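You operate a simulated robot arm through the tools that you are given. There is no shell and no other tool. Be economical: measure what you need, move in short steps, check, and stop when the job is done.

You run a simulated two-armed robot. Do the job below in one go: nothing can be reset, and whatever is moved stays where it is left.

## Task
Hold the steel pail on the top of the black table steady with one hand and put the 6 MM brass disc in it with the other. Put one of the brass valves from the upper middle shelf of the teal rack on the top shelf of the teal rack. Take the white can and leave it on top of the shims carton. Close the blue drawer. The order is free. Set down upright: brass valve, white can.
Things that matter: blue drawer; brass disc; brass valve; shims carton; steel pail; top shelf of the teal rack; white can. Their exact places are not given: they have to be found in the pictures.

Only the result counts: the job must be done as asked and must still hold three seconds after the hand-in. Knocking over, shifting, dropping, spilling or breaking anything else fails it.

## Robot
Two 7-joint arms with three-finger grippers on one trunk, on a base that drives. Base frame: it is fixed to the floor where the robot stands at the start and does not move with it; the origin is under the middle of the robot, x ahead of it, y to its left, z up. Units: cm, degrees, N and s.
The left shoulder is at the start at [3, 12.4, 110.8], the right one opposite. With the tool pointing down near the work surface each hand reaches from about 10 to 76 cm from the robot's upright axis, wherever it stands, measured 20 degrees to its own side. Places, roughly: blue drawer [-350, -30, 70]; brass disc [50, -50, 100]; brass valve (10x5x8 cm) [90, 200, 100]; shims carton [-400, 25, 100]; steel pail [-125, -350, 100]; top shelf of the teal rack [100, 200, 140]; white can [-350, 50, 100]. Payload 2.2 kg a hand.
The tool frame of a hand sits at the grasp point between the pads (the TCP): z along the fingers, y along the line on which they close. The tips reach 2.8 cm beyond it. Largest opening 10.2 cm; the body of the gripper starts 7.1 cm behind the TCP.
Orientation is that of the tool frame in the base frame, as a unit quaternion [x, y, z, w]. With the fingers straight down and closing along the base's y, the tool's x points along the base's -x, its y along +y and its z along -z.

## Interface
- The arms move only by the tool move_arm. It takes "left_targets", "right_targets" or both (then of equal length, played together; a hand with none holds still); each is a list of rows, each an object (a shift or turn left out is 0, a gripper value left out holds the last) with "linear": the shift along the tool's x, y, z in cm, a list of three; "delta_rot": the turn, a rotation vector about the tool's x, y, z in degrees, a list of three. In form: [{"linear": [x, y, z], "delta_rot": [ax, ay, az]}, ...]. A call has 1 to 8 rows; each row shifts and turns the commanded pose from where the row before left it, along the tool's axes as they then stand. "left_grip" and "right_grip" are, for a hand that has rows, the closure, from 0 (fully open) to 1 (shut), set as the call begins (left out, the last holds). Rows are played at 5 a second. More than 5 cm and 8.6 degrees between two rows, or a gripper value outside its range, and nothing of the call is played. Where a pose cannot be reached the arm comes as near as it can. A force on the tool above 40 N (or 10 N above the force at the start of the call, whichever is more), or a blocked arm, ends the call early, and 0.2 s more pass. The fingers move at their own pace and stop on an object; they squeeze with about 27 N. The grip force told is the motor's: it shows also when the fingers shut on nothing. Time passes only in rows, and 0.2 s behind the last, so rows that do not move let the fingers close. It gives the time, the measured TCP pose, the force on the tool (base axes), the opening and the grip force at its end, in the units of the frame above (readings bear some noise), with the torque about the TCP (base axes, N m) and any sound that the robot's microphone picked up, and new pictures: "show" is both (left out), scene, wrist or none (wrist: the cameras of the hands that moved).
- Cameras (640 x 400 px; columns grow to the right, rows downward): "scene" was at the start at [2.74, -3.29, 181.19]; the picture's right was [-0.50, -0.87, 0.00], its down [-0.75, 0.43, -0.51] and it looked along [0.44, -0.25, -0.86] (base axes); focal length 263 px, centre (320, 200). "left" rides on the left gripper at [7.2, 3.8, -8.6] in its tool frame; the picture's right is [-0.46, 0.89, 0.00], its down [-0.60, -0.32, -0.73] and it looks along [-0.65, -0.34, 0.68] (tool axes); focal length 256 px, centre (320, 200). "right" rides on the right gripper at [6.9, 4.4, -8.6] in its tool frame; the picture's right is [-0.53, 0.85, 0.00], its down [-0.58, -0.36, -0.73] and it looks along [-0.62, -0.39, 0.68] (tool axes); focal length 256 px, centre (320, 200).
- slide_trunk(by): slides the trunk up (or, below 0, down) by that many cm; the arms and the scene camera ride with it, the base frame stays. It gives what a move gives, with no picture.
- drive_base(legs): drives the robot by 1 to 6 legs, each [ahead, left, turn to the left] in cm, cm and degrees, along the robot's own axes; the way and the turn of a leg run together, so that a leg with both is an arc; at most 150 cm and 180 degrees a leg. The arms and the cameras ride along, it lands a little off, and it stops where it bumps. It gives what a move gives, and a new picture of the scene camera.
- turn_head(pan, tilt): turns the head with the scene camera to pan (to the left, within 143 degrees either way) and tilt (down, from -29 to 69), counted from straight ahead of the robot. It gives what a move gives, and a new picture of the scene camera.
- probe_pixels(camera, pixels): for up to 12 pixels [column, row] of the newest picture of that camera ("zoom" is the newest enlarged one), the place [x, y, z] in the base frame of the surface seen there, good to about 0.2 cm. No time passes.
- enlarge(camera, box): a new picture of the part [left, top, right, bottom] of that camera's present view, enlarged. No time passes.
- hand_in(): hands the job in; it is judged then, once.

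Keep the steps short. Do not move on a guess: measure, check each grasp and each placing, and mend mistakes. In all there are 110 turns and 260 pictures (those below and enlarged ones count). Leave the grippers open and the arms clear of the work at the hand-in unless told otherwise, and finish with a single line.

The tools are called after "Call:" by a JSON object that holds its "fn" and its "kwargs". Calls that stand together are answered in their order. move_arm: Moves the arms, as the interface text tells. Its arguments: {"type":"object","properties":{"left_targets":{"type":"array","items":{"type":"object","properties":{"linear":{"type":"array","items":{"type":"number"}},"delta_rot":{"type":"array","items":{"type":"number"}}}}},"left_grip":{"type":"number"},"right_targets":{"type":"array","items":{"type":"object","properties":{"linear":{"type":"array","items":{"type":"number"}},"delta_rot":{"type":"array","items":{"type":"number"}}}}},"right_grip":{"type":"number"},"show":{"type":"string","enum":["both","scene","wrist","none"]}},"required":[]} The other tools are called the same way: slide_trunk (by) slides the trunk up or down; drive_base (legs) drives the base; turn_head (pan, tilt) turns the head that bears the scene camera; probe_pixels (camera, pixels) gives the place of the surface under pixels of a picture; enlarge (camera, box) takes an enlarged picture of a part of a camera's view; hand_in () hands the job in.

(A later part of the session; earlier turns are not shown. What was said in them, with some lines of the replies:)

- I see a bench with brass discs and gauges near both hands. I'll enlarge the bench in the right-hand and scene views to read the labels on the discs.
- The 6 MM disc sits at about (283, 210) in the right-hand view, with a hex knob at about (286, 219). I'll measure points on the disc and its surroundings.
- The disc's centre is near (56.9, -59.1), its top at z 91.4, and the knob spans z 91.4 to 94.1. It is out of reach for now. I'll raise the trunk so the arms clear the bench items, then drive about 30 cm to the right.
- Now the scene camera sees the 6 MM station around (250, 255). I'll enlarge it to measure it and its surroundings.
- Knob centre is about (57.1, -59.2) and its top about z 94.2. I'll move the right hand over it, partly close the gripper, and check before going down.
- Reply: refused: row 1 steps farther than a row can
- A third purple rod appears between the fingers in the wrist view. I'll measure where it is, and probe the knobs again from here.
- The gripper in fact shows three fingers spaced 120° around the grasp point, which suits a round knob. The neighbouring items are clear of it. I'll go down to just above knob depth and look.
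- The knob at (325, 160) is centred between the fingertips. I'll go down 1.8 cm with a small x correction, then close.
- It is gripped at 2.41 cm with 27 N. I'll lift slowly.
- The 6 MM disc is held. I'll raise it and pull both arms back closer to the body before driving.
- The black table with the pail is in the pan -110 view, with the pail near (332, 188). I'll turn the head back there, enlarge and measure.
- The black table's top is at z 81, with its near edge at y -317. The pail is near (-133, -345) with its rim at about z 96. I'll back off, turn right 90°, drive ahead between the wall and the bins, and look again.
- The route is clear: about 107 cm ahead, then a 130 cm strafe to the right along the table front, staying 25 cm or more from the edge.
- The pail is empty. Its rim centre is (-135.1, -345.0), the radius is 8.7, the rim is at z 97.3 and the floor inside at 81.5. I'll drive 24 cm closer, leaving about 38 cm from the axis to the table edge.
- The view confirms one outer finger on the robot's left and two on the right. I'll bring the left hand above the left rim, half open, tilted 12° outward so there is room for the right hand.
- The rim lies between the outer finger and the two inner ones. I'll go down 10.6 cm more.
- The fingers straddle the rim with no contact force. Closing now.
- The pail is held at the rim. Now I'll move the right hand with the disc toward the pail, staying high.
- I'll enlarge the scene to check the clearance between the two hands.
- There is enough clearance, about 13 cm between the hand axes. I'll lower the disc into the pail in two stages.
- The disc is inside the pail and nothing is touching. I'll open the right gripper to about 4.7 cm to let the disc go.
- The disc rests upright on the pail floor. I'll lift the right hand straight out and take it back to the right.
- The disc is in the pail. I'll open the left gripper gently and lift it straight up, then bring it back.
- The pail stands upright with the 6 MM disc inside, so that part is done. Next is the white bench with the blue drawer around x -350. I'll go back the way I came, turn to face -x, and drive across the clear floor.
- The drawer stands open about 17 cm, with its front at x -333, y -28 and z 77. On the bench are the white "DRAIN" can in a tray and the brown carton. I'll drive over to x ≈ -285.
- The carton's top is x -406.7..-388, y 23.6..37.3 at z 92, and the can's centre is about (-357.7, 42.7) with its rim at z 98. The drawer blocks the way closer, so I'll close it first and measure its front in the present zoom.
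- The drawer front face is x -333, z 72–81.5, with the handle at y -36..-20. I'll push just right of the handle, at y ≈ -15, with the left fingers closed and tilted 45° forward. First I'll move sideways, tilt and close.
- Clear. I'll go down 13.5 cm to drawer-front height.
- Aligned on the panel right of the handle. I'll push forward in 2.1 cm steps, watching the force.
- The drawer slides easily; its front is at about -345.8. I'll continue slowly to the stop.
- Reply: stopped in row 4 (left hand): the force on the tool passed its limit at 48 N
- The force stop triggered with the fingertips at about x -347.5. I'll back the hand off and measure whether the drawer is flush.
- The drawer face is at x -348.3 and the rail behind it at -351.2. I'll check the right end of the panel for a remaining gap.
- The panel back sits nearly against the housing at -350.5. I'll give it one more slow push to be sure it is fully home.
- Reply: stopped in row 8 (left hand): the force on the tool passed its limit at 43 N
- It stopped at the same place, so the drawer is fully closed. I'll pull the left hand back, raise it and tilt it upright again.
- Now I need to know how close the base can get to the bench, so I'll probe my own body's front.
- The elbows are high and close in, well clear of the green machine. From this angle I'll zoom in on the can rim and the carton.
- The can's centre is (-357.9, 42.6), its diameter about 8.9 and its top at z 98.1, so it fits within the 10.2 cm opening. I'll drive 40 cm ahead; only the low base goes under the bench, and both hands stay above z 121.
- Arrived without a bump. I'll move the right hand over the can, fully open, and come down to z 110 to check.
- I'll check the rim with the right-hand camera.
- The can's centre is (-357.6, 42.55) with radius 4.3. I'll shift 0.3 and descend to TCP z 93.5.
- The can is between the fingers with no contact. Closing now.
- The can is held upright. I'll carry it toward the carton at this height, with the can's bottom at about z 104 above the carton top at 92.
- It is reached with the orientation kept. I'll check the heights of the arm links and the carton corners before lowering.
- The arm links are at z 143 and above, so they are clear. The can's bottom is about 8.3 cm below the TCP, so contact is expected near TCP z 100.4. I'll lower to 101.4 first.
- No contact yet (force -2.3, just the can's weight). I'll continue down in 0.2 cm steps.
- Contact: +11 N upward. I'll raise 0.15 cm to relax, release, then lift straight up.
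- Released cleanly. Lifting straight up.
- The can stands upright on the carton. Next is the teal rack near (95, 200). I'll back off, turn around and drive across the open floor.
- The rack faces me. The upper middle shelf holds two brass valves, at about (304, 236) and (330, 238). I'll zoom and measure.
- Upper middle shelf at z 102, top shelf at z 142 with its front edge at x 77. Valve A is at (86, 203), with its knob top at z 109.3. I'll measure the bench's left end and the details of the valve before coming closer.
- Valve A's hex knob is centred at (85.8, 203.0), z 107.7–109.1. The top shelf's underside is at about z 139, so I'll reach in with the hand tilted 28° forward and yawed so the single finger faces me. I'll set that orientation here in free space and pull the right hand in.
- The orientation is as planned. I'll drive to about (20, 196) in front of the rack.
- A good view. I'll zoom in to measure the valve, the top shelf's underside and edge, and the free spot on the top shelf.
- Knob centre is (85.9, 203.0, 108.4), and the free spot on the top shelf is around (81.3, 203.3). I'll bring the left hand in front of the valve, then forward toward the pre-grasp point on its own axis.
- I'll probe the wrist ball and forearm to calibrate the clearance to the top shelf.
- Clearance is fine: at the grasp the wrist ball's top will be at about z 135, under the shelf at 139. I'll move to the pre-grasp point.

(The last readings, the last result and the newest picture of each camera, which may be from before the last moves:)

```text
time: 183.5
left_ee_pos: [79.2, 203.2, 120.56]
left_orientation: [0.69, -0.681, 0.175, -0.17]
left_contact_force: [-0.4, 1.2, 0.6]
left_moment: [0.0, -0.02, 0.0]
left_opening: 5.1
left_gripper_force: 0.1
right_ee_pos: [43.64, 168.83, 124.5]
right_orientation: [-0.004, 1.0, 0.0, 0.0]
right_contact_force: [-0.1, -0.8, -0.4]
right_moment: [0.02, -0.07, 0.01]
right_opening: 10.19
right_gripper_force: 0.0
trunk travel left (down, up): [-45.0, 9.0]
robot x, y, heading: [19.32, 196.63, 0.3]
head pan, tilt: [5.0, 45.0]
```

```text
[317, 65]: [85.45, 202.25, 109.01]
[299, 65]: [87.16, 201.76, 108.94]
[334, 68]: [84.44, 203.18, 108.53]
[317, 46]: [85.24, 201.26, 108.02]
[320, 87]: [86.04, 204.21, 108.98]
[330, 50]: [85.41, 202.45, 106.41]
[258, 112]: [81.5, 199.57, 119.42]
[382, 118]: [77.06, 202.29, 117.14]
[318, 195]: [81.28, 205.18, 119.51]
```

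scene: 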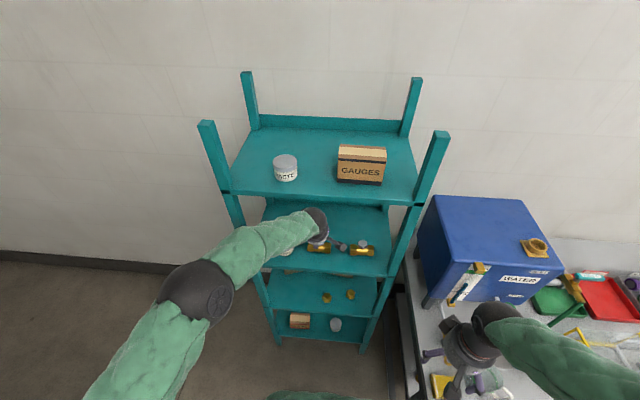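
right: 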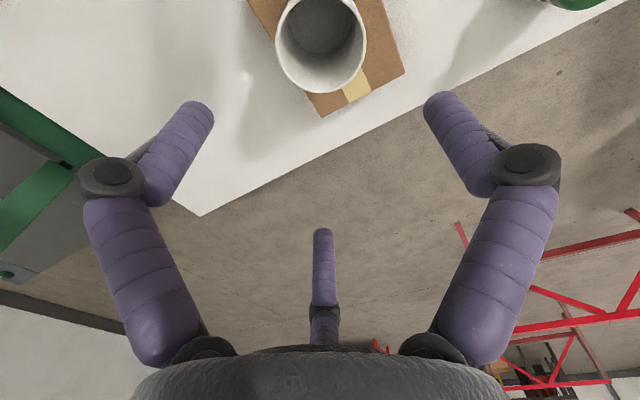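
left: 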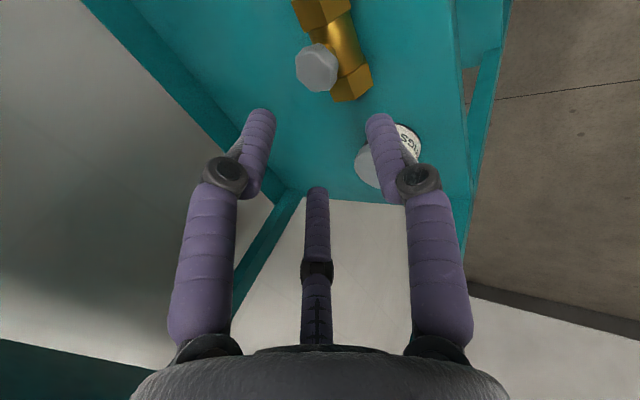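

The knob is confirmed and the finger layout is as planned: one behind, two ahead. I'll slide in along the axis, 9 cm of 12.2 first.

Call:
{"fn": "move_arm", "kwargs": {"left_targets": [{"linear": [0.2, -0.14, 3]}, {"linear": [0, 0, 3]}, {"linear": [0, 0, 3]}, {}], "show": "both"}}

```text
time: 184.5
left_ee_pos: [83.31, 202.9, 112.59]
left_orientation: [0.691, -0.68, 0.175, -0.17]
left_contact_force: [0.5, 0.8, 0.3]
left_moment: [-0.04, 0.01, -0.02]
left_opening: 5.1
left_gripper_force: 0.1
right_ee_pos: [43.57, 169.0, 124.43]
right_orientation: [-0.004, 1.0, 0.0, 0.0]
right_contact_force: [0.3, -0.4, 0.8]
right_moment: [0.02, -0.01, 0.0]
right_opening: 10.21
right_gripper_force: 0.1
trunk travel left (down, up): [-45.0, 9.0]
robot x, y, heading: [19.54, 196.31, 0.4]
head pan, tilt: [5.0, 45.0]
```

scene: 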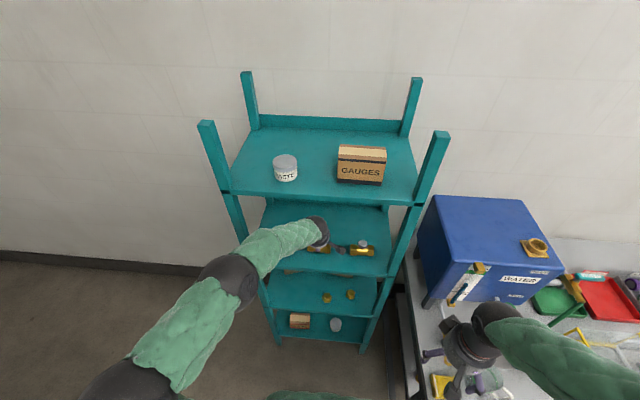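
left: 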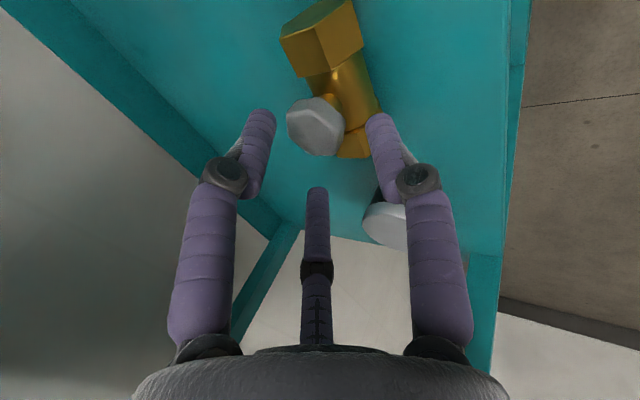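

On line and no contact. The last 3.2 cm in, then I'll look.

Call:
{"fn": "move_arm", "kwargs": {"left_targets": [{"linear": [-0.05, -0.15, 1.6]}, {"linear": [0, -0.1, 1.5]}, {}], "show": "wrist"}}

Call:
{"fn": "enlarge", "kwargs": {"camera": "left", "box": [220, 60, 420, 220]}}

```text
time: 185.3
left_ee_pos: [85.12, 202.91, 110.03]
left_orientation: [0.691, -0.681, 0.175, -0.168]
left_contact_force: [-0.5, -0.4, -0.5]
left_moment: [-0.03, -0.02, -0.02]
left_opening: 5.08
left_gripper_force: 0.0
right_ee_pos: [43.61, 168.85, 124.31]
right_orientation: [-0.003, 1.0, 0.0, 0.0]
right_contact_force: [-0.8, 0.7, -0.1]
right_moment: [-0.01, 0.0, 0.03]
right_opening: 10.2
right_gripper_force: 0.1
trunk travel left (down, up): [-45.0, 9.0]
robot x, y, heading: [19.67, 196.52, 0.4]
head pan, tilt: [5.0, 45.0]
```

left: 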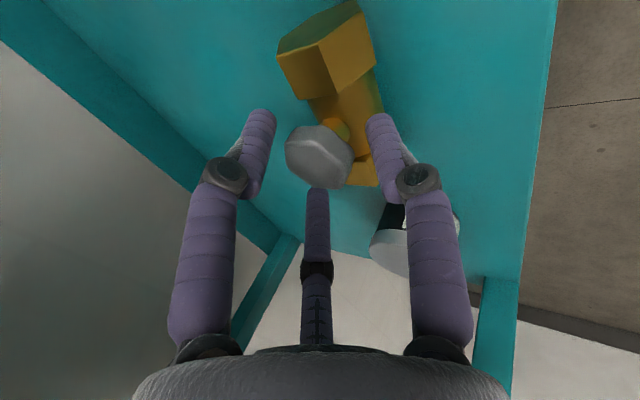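

```text
2.50 times, centred on (320, 140) of left
```

zoom: 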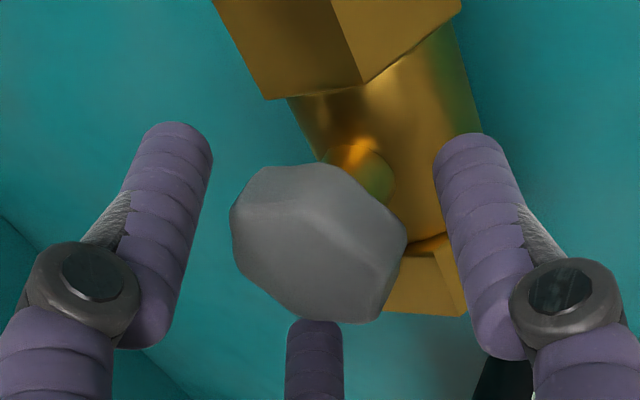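

The knob sits between the three fingers. Closing now.

Call:
{"fn": "move_arm", "kwargs": {"left_targets": [{}, {}, {}], "left_grip": 1, "show": "wrist"}}

Call:
{"fn": "enlarge", "kwargs": {"camera": "left", "box": [220, 60, 420, 220]}}

```text
time: 186.1
left_ee_pos: [85.16, 203.04, 110.09]
left_orientation: [0.691, -0.681, 0.175, -0.17]
left_contact_force: [2.5, 2.0, 2.6]
left_moment: [0.18, -0.06, -0.05]
left_opening: 3.51
left_gripper_force: 27.1
right_ee_pos: [43.68, 168.91, 124.34]
right_orientation: [-0.003, 1.0, 0.0, 0.0]
right_contact_force: [0.0, 1.2, 0.1]
right_moment: [-0.01, -0.02, 0.01]
right_opening: 10.2
right_gripper_force: 0.1
trunk travel left (down, up): [-45.0, 9.0]
robot x, y, heading: [20.06, 196.72, 0.2]
head pan, tilt: [5.0, 45.0]
```

left: 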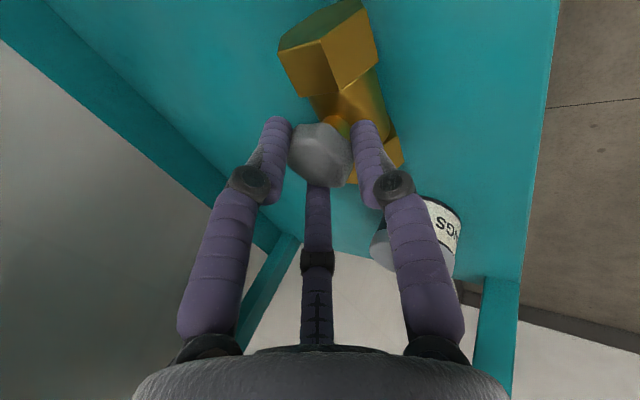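

```text
2.50 times, centred on (320, 140) of left
```

zoom: 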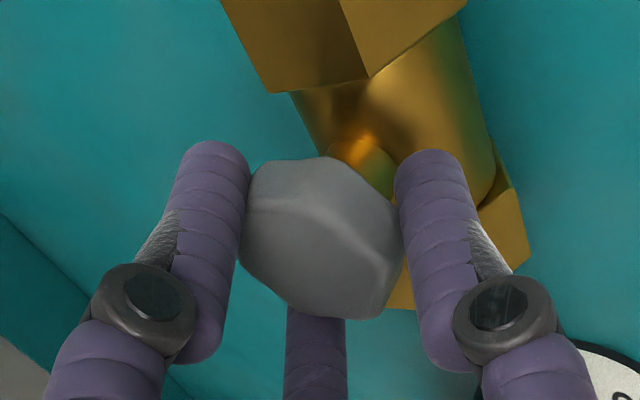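

It is gripped at 3.5 cm. A test lift of 1.5 cm straight up.

Call:
{"fn": "move_arm", "kwargs": {"left_targets": [{"linear": [0, -0.24, -0.44]}, {"linear": [0, -0.47, -0.88]}, {}], "show": "wrist"}}

Call:
{"fn": "enlarge", "kwargs": {"camera": "scene", "box": [270, 190, 400, 290]}}

```text
time: 186.9
left_ee_pos: [85.25, 202.99, 111.32]
left_orientation: [0.691, -0.681, 0.174, -0.169]
left_contact_force: [-0.2, 0.5, -3.6]
left_moment: [-0.01, 0.05, -0.02]
left_opening: 3.47
left_gripper_force: 26.1
right_ee_pos: [43.79, 168.84, 124.33]
right_orientation: [-0.004, 1.0, 0.0, 0.0]
right_contact_force: [0.6, 0.4, -0.2]
right_moment: [-0.01, 0.02, 0.03]
right_opening: 10.22
right_gripper_force: 0.0
trunk travel left (down, up): [-45.0, 9.0]
robot x, y, heading: [19.49, 196.15, 0.1]
head pan, tilt: [5.0, 45.0]
```

left: 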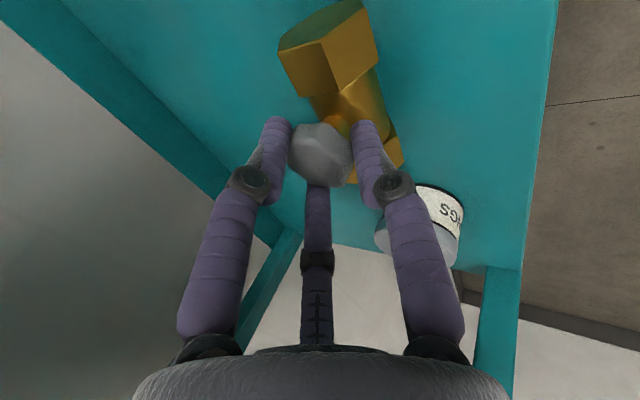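

```text
4.00 times, centred on (335, 240) of scene
```

zoom: 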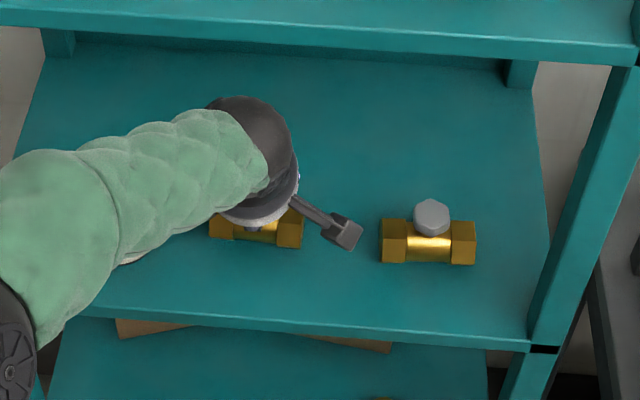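

The valve is held (3.6 N weight) and stays level. I'll pull it straight out toward me, then raise.

Call:
{"fn": "move_arm", "kwargs": {"left_targets": [{"linear": [0, 3.5, -1.9]}, {"linear": [0, 3.5, -1.9]}, {"linear": [0, 3.5, -1.9]}, {"linear": [0, 3.5, -1.9]}, {"linear": [0, 3.5, -1.9]}, {"linear": [0, 3.5, -1.9]}, {}], "show": "wrist"}}

Call:
{"fn": "slide_trunk", "kwargs": {"by": 9}}

Call:
{"fn": "move_arm", "kwargs": {"left_targets": [{"linear": [0, -2.1, -3.9]}, {"linear": [0, -2.1, -3.9]}, {"linear": [0, -2.1, -3.9]}, {"linear": [0, -2.1, -3.9]}, {"linear": [0, -2.1, -3.9]}, {"linear": [0, -2.1, -3.9]}, {"linear": [0, -2.1, -3.9]}, {"linear": [0, -2.1, -3.9]}], "show": "both"}}

```text
time: 188.5
left_ee_pos: [61.77, 202.82, 112.36]
left_orientation: [0.691, -0.682, 0.173, -0.166]
left_contact_force: [0.4, -1.2, -3.5]
left_moment: [-0.04, 0.03, 0.0]
left_opening: 3.47
left_gripper_force: 26.5
left hand out of reach, approached as far as the arm can: row 6
right_ee_pos: [43.71, 168.91, 124.34]
right_orientation: [-0.003, 1.0, 0.0, -0.001]
right_contact_force: [0.0, 0.1, -0.4]
right_moment: [0.0, 0.03, 0.01]
right_opening: 10.22
right_gripper_force: 0.1
trunk travel left (down, up): [-45.0, 9.0]
robot x, y, heading: [19.48, 196.5, 0.3]
head pan, tilt: [5.0, 45.0]
```

left: 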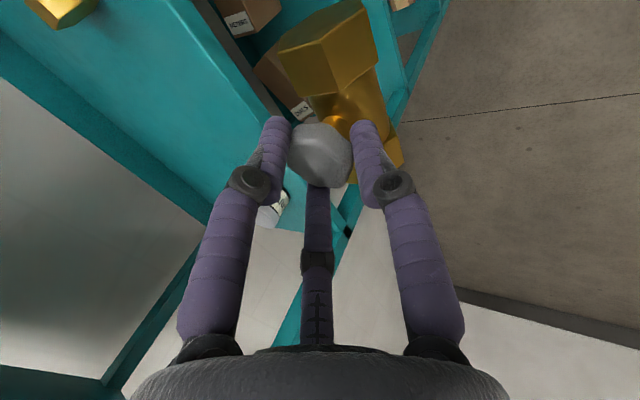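

```text
time: 189.7
left_ee_pos: [61.72, 202.85, 121.52]
left_orientation: [0.692, -0.681, 0.172, -0.166]
left_contact_force: [-0.4, -0.6, -3.7]
left_moment: [0.0, 0.03, 0.01]
left_opening: 3.47
left_gripper_force: 27.3
right_ee_pos: [43.59, 168.8, 133.26]
right_orientation: [-0.004, 1.0, -0.001, 0.0]
right_contact_force: [-0.1, -0.1, 0.3]
right_moment: [0.01, -0.01, 0.02]
right_opening: 10.21
right_gripper_force: 0.0
trunk travel left (down, up): [-54.0, 0.0]
robot x, y, heading: [19.56, 196.34, 0.1]
head pan, tilt: [5.0, 45.0]
```

```text
time: 191.5
left_ee_pos: [61.99, 202.85, 156.77]
left_orientation: [0.69, -0.683, 0.171, -0.166]
left_contact_force: [0.1, -0.1, -3.7]
left_moment: [0.0, 0.05, -0.02]
left_opening: 3.46
left_gripper_force: 27.3
right_ee_pos: [43.81, 168.84, 133.42]
right_orientation: [-0.003, 1.0, 0.0, 0.0]
right_contact_force: [-0.4, 0.0, 0.2]
right_moment: [0.01, 0.01, 0.02]
right_opening: 10.23
right_gripper_force: 0.1
trunk travel left (down, up): [-54.0, 0.0]
robot x, y, heading: [19.51, 196.32, 0.4]
head pan, tilt: [5.0, 45.0]
```

scene: 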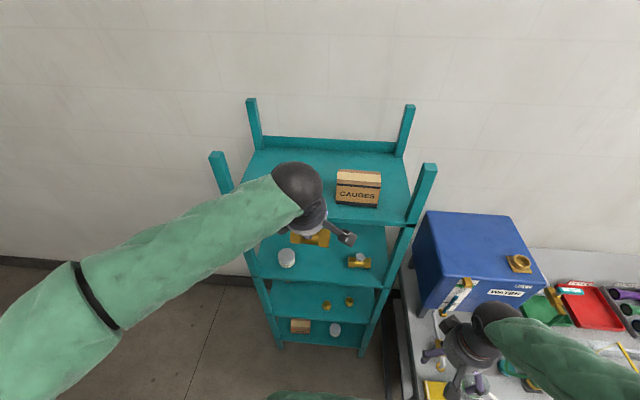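
left: 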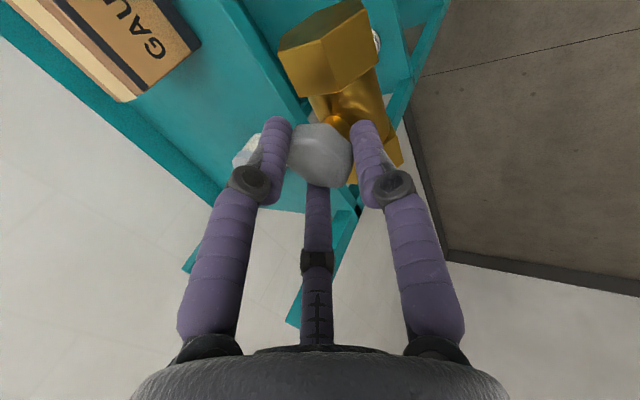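

The valve hangs clear at z ≈149 (its bottom), above the top shelf. I'll move forward over the free spot between jar and box.

Call:
{"fn": "move_arm", "kwargs": {"left_targets": [{"linear": [-0.2, -3.26, 1.75]}, {"linear": [-0.2, -3.26, 1.75]}, {"linear": [0, -3.26, 1.75]}, {"linear": [0, -3.26, 1.75]}, {"linear": [0, -3.26, 1.75]}, {}], "show": "both"}}

Call:
{"fn": "enlarge", "kwargs": {"camera": "scene", "box": [240, 130, 400, 250]}}

```text
time: 192.9
left_ee_pos: [80.32, 203.93, 156.7]
left_orientation: [0.691, -0.682, 0.172, -0.167]
left_contact_force: [-0.3, -0.2, -3.6]
left_moment: [-0.01, 0.0, -0.02]
left_opening: 3.49
left_gripper_force: 27.1
right_ee_pos: [43.58, 168.82, 133.32]
right_orientation: [-0.004, 1.0, 0.0, 0.0]
right_contact_force: [-1.1, -0.2, 0.1]
right_moment: [-0.03, -0.05, 0.0]
right_opening: 10.22
right_gripper_force: 0.2
trunk travel left (down, up): [-54.0, 0.0]
robot x, y, heading: [19.49, 196.23, 0.3]
head pan, tilt: [5.0, 45.0]
```

scene: 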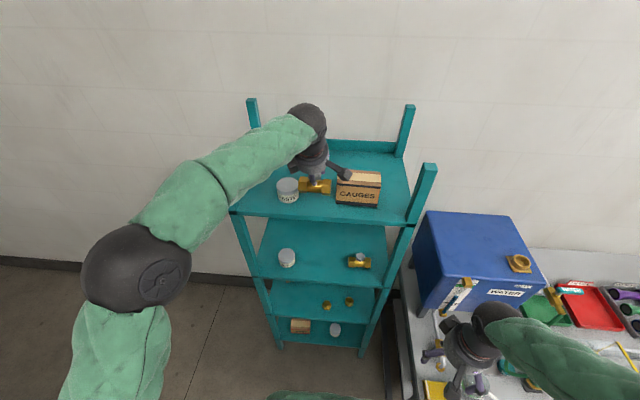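
left: 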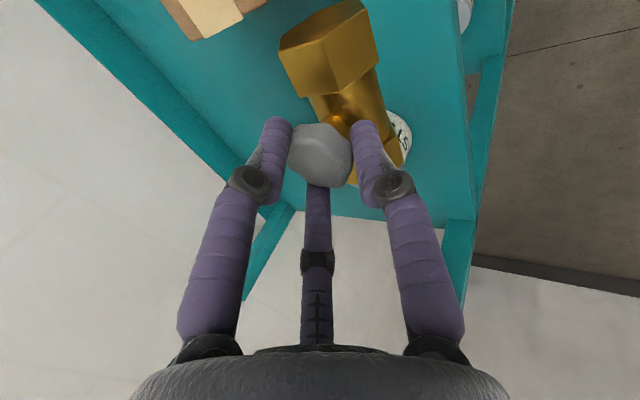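

```text
3.33 times, centred on (320, 190) of scene
```

zoom: 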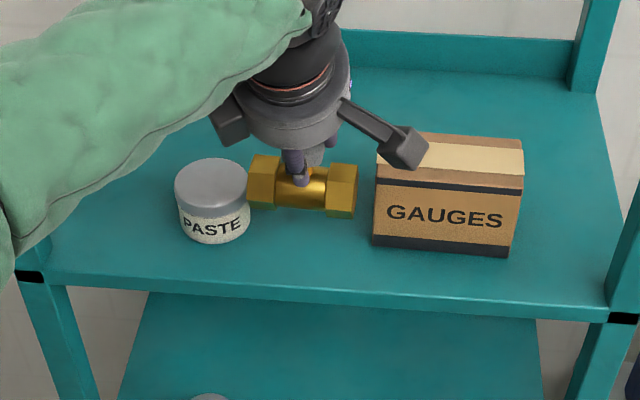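

Call:
{"fn": "probe_pixels", "kwargs": {"camera": "zoom", "pixels": [[262, 200], [340, 205], [250, 180], [357, 180], [345, 215], [270, 208], [405, 155], [378, 185], [246, 190], [246, 215], [375, 235], [180, 190]]}}

```text
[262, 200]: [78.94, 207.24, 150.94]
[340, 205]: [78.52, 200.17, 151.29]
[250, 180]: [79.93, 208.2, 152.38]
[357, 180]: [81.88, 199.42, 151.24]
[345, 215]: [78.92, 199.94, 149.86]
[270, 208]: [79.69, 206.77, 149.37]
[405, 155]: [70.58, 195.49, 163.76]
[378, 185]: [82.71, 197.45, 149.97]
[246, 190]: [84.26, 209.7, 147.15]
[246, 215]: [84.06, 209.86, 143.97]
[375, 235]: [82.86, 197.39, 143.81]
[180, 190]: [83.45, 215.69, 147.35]
```

The valve spans y 199.2–208.4. The jar's edge is at 209.7 and the box's at 197.4, so it fits. I'll shift 0.25 to the right and lower 5.8 cm.

Call:
{"fn": "move_arm", "kwargs": {"left_targets": [{"linear": [0.3, 1.0, 1.7]}, {"linear": [0, 0.95, 1.7]}, {"linear": [0, 0.95, 1.7]}, {}], "show": "none"}}

Call:
{"fn": "enlarge", "kwargs": {"camera": "scene", "box": [240, 130, 400, 250]}}

```text
time: 193.9
left_ee_pos: [80.4, 203.45, 150.81]
left_orientation: [0.69, -0.682, 0.172, -0.167]
left_contact_force: [-0.1, -0.6, -4.2]
left_moment: [-0.04, 0.02, -0.03]
left_opening: 3.49
left_gripper_force: 27.1
right_ee_pos: [43.67, 168.9, 133.28]
right_orientation: [-0.004, 1.0, 0.0, 0.0]
right_contact_force: [0.7, -0.2, 0.3]
right_moment: [0.01, 0.01, -0.01]
right_opening: 10.23
right_gripper_force: 0.0
trunk travel left (down, up): [-54.0, 0.0]
robot x, y, heading: [19.7, 195.99, 0.1]
head pan, tilt: [5.0, 45.0]
```

```text
3.33 times, centred on (320, 190) of scene
```

zoom: 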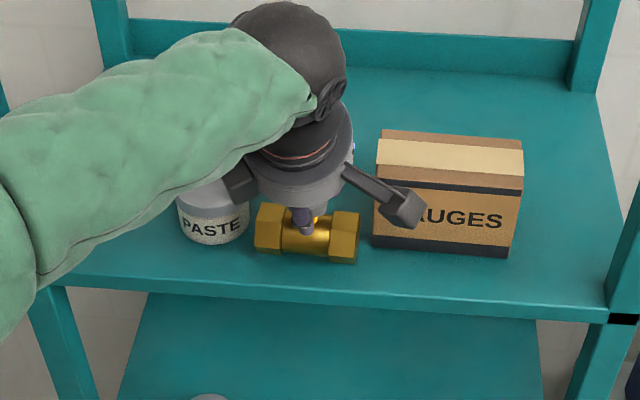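

Nearly down, with 0.7 cm to go. I'll lower in small steps until contact.

Call:
{"fn": "move_arm", "kwargs": {"left_targets": [{"linear": [0, 0.12, 0.22]}, {"linear": [0, 0.12, 0.22]}, {"linear": [0, 0.07, 0.13]}, {}], "show": "none"}}

```text
time: 194.9
left_ee_pos: [80.45, 203.55, 150.1]
left_orientation: [0.691, -0.682, 0.173, -0.166]
left_contact_force: [-0.9, -0.3, -3.8]
left_moment: [-0.01, 0.03, -0.02]
left_opening: 3.5
left_gripper_force: 27.2
right_ee_pos: [43.66, 168.81, 133.28]
right_orientation: [-0.004, 1.0, -0.001, 0.0]
right_contact_force: [0.3, 0.6, -0.1]
right_moment: [-0.01, 0.01, -0.01]
right_opening: 10.19
right_gripper_force: 0.0
trunk travel left (down, up): [-54.0, 0.0]
robot x, y, heading: [19.72, 196.38, 0.3]
head pan, tilt: [5.0, 45.0]
```

Call:
{"fn": "move_arm", "kwargs": {"left_targets": [{"linear": [0, 0.08, 0.15]}, {"linear": [0, 0.05, 0.1]}, {}], "show": "none"}}

```text
time: 195.7
left_ee_pos: [80.47, 203.5, 150.01]
left_orientation: [0.691, -0.681, 0.174, -0.167]
left_contact_force: [0.3, 0.3, 3.8]
left_moment: [-0.42, -0.2, 0.01]
left_opening: 3.49
left_gripper_force: 27.7
right_ee_pos: [43.58, 168.86, 133.29]
right_orientation: [-0.003, 1.0, 0.001, 0.0]
right_contact_force: [0.3, 1.1, 0.7]
right_moment: [0.05, 0.04, -0.03]
right_opening: 10.18
right_gripper_force: 0.1
trunk travel left (down, up): [-54.0, 0.0]
robot x, y, heading: [19.62, 196.57, 0.3]
head pan, tilt: [5.0, 45.0]
```

Contact (the force flipped to +3.8 N). Another 0.1 cm, then I'll release to the pre-grasp opening.

Call:
{"fn": "move_arm", "kwargs": {"left_targets": [{"linear": [0, 0.05, 0.09]}, {}], "show": "none"}}

Call:
{"fn": "move_arm", "kwargs": {"left_targets": [{}, {}, {}], "left_grip": 0.48, "show": "wrist"}}

Call:
{"fn": "enlarge", "kwargs": {"camera": "scene", "box": [240, 130, 400, 250]}}

```text
time: 196.3
left_ee_pos: [80.36, 203.31, 150.0]
left_orientation: [0.691, -0.681, 0.175, -0.168]
left_contact_force: [2.2, -0.7, 13.9]
left_moment: [-0.13, 0.08, 0.1]
left_opening: 3.47
left_gripper_force: 26.3
right_ee_pos: [43.63, 168.95, 133.27]
right_orientation: [-0.003, 1.0, 0.001, 0.001]
right_contact_force: [0.1, 0.0, 0.1]
right_moment: [0.01, 0.02, -0.01]
right_opening: 10.19
right_gripper_force: 0.1
trunk travel left (down, up): [-54.0, 0.0]
robot x, y, heading: [19.51, 196.26, 0.3]
head pan, tilt: [5.0, 45.0]
```

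```text
time: 197.1
left_ee_pos: [80.23, 203.37, 149.67]
left_orientation: [0.69, -0.683, 0.172, -0.167]
left_contact_force: [-0.5, 0.1, 1.5]
left_moment: [-0.03, 0.03, -0.02]
left_opening: 5.41
left_gripper_force: 0.0
right_ee_pos: [43.64, 168.9, 133.25]
right_orientation: [-0.004, 1.0, 0.001, -0.001]
right_contact_force: [0.1, 0.3, 0.1]
right_moment: [0.03, 0.0, 0.02]
right_opening: 10.18
right_gripper_force: 0.1
trunk travel left (down, up): [-54.0, 0.0]
robot x, y, heading: [19.78, 196.38, 0.3]
head pan, tilt: [5.0, 45.0]
```

left: 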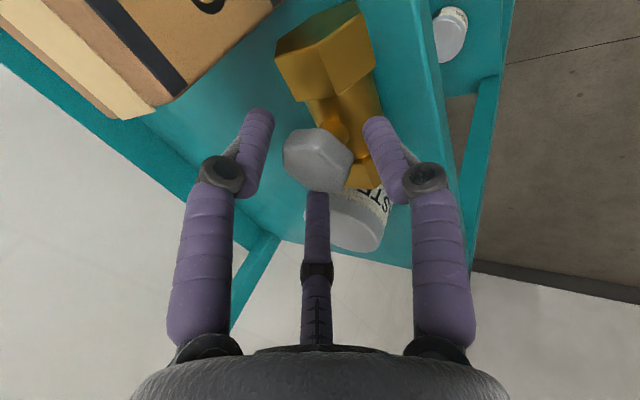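

```text
3.33 times, centred on (320, 190) of scene
```

zoom: 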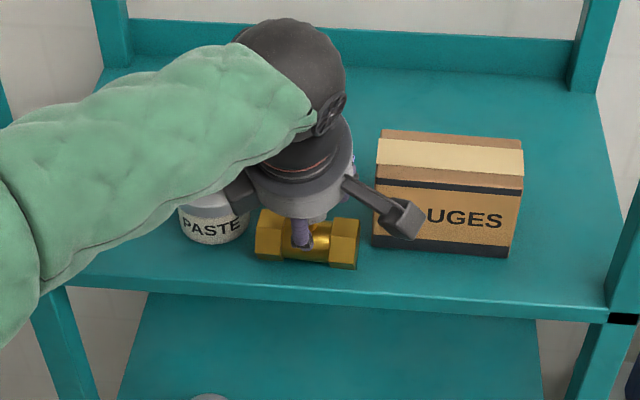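

The valve stands upright. I'll withdraw the hand back along its own axis.

Call:
{"fn": "move_arm", "kwargs": {"left_targets": [{"linear": [0, 0, -1]}, {"linear": [0, 0, -2]}, {"linear": [0, 0, -3]}, {"linear": [0, 0, -4]}, {"linear": [0, 0, -4]}, {"linear": [0, 3, -2.5]}, {"linear": [0, 3.5, -2]}, {"linear": [0, 3.5, -1.9]}], "show": "scene"}}

Call:
{"fn": "drive_base", "kwargs": {"legs": [[-40, 0, 0]]}}

Call:
{"fn": "enlarge", "kwargs": {"camera": "scene", "box": [230, 90, 410, 290]}}

```text
time: 198.9
left_ee_pos: [62.01, 203.52, 163.14]
left_orientation: [0.691, -0.682, 0.173, -0.167]
left_contact_force: [-0.3, 0.2, -0.3]
left_moment: [-0.04, -0.04, 0.0]
left_opening: 5.32
left_gripper_force: 0.2
right_ee_pos: [43.62, 169.01, 133.39]
right_orientation: [-0.003, 1.0, 0.001, 0.001]
right_contact_force: [0.0, 0.4, 0.4]
right_moment: [0.02, -0.04, 0.04]
right_opening: 10.22
right_gripper_force: 0.1
trunk travel left (down, up): [-54.0, 0.0]
robot x, y, heading: [19.61, 195.89, 0.0]
head pan, tilt: [5.0, 45.0]
```

scene: 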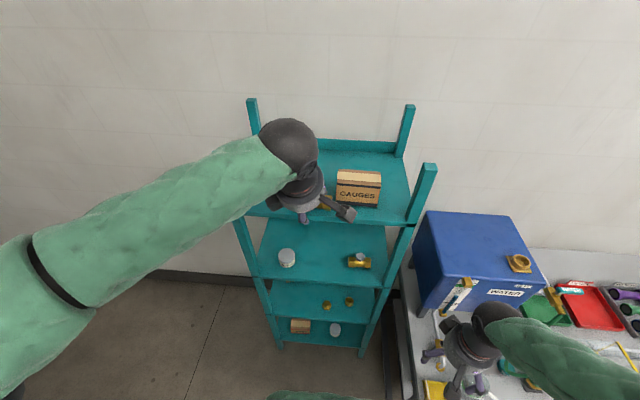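

```text
time: 201.4
left_ee_pos: [22.42, 203.12, 163.04]
left_orientation: [0.689, -0.684, 0.172, -0.167]
left_contact_force: [0.7, -0.3, -0.3]
left_moment: [0.01, 0.01, 0.0]
left_opening: 5.31
left_gripper_force: 0.0
right_ee_pos: [3.61, 168.63, 133.27]
right_orientation: [0.0, 1.0, 0.0, 0.0]
right_contact_force: [0.4, -0.5, 0.0]
right_moment: [0.0, 0.02, 0.02]
right_opening: 10.19
right_gripper_force: 0.0
trunk travel left (down, up): [-54.0, 0.0]
robot x, y, heading: [-20.35, 196.15, -0.1]
head pan, tilt: [5.0, 45.0]
```

scene: 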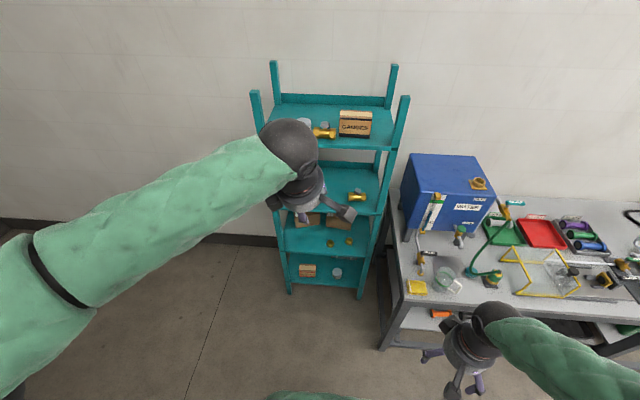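

```text
2.00 times, centred on (320, 190) of scene
```

zoom: 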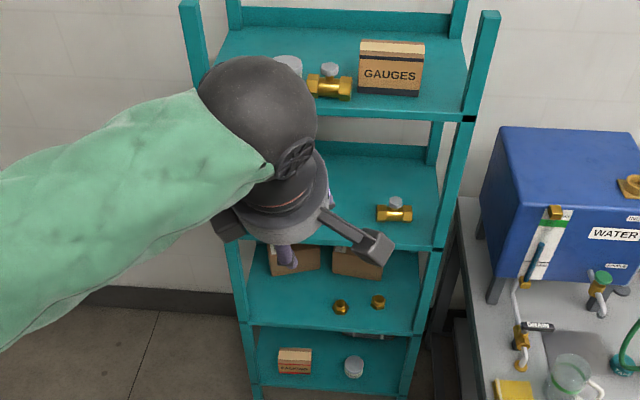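

The valve stands upright on the top shelf, and the jar and box are untouched. I'll open the left gripper fully with the arms clear.

Call:
{"fn": "move_arm", "kwargs": {"left_targets": [{}, {}, {}], "left_grip": 0, "show": "none"}}

Call:
{"fn": "turn_head", "kwargs": {"pan": -20, "tilt": 30}}

```text
time: 202.2
left_ee_pos: [22.26, 203.13, 163.13]
left_orientation: [0.689, -0.684, 0.173, -0.166]
left_contact_force: [0.5, 0.3, -0.3]
left_moment: [0.02, -0.04, 0.03]
left_opening: 10.2
left_gripper_force: 0.0
right_ee_pos: [3.52, 168.67, 133.36]
right_orientation: [0.0, 1.0, 0.0, 0.0]
right_contact_force: [0.2, -0.1, 0.0]
right_moment: [-0.04, 0.0, 0.03]
right_opening: 10.2
right_gripper_force: 0.1
trunk travel left (down, up): [-54.0, 0.0]
robot x, y, heading: [-20.33, 196.09, 0.1]
head pan, tilt: [5.0, 45.0]
```

```text
time: 203.1
left_ee_pos: [22.25, 203.07, 162.98]
left_orientation: [0.69, -0.684, 0.172, -0.165]
left_contact_force: [-0.2, -0.8, -0.6]
left_moment: [0.0, 0.0, 0.0]
left_opening: 10.19
left_gripper_force: 0.0
right_ee_pos: [3.45, 168.46, 133.27]
right_orientation: [0.0, 1.0, 0.0, 0.0]
right_contact_force: [-0.7, -0.3, 0.7]
right_moment: [-0.01, -0.01, -0.02]
right_opening: 10.19
right_gripper_force: 0.1
trunk travel left (down, up): [-54.0, 0.0]
robot x, y, heading: [-20.23, 195.81, 0.1]
head pan, tilt: [-20.0, 30.0]
```

scene: 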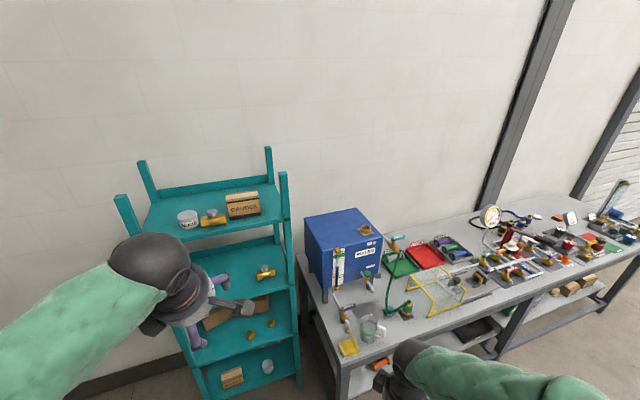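

All four parts look done, both grippers are open and the arms are clear. Handing in.

Call:
{"fn": "hand_in", "kwargs": {}}

```text
The job is handed in.
```

The 6 MM disc is in the pail (held by the left hand as it went in), a brass valve is upright on the teal rack's top shelf, the white can is upright on the carton I took to be the shims carton (by its position; I saw no label), and the blue drawer is closed.
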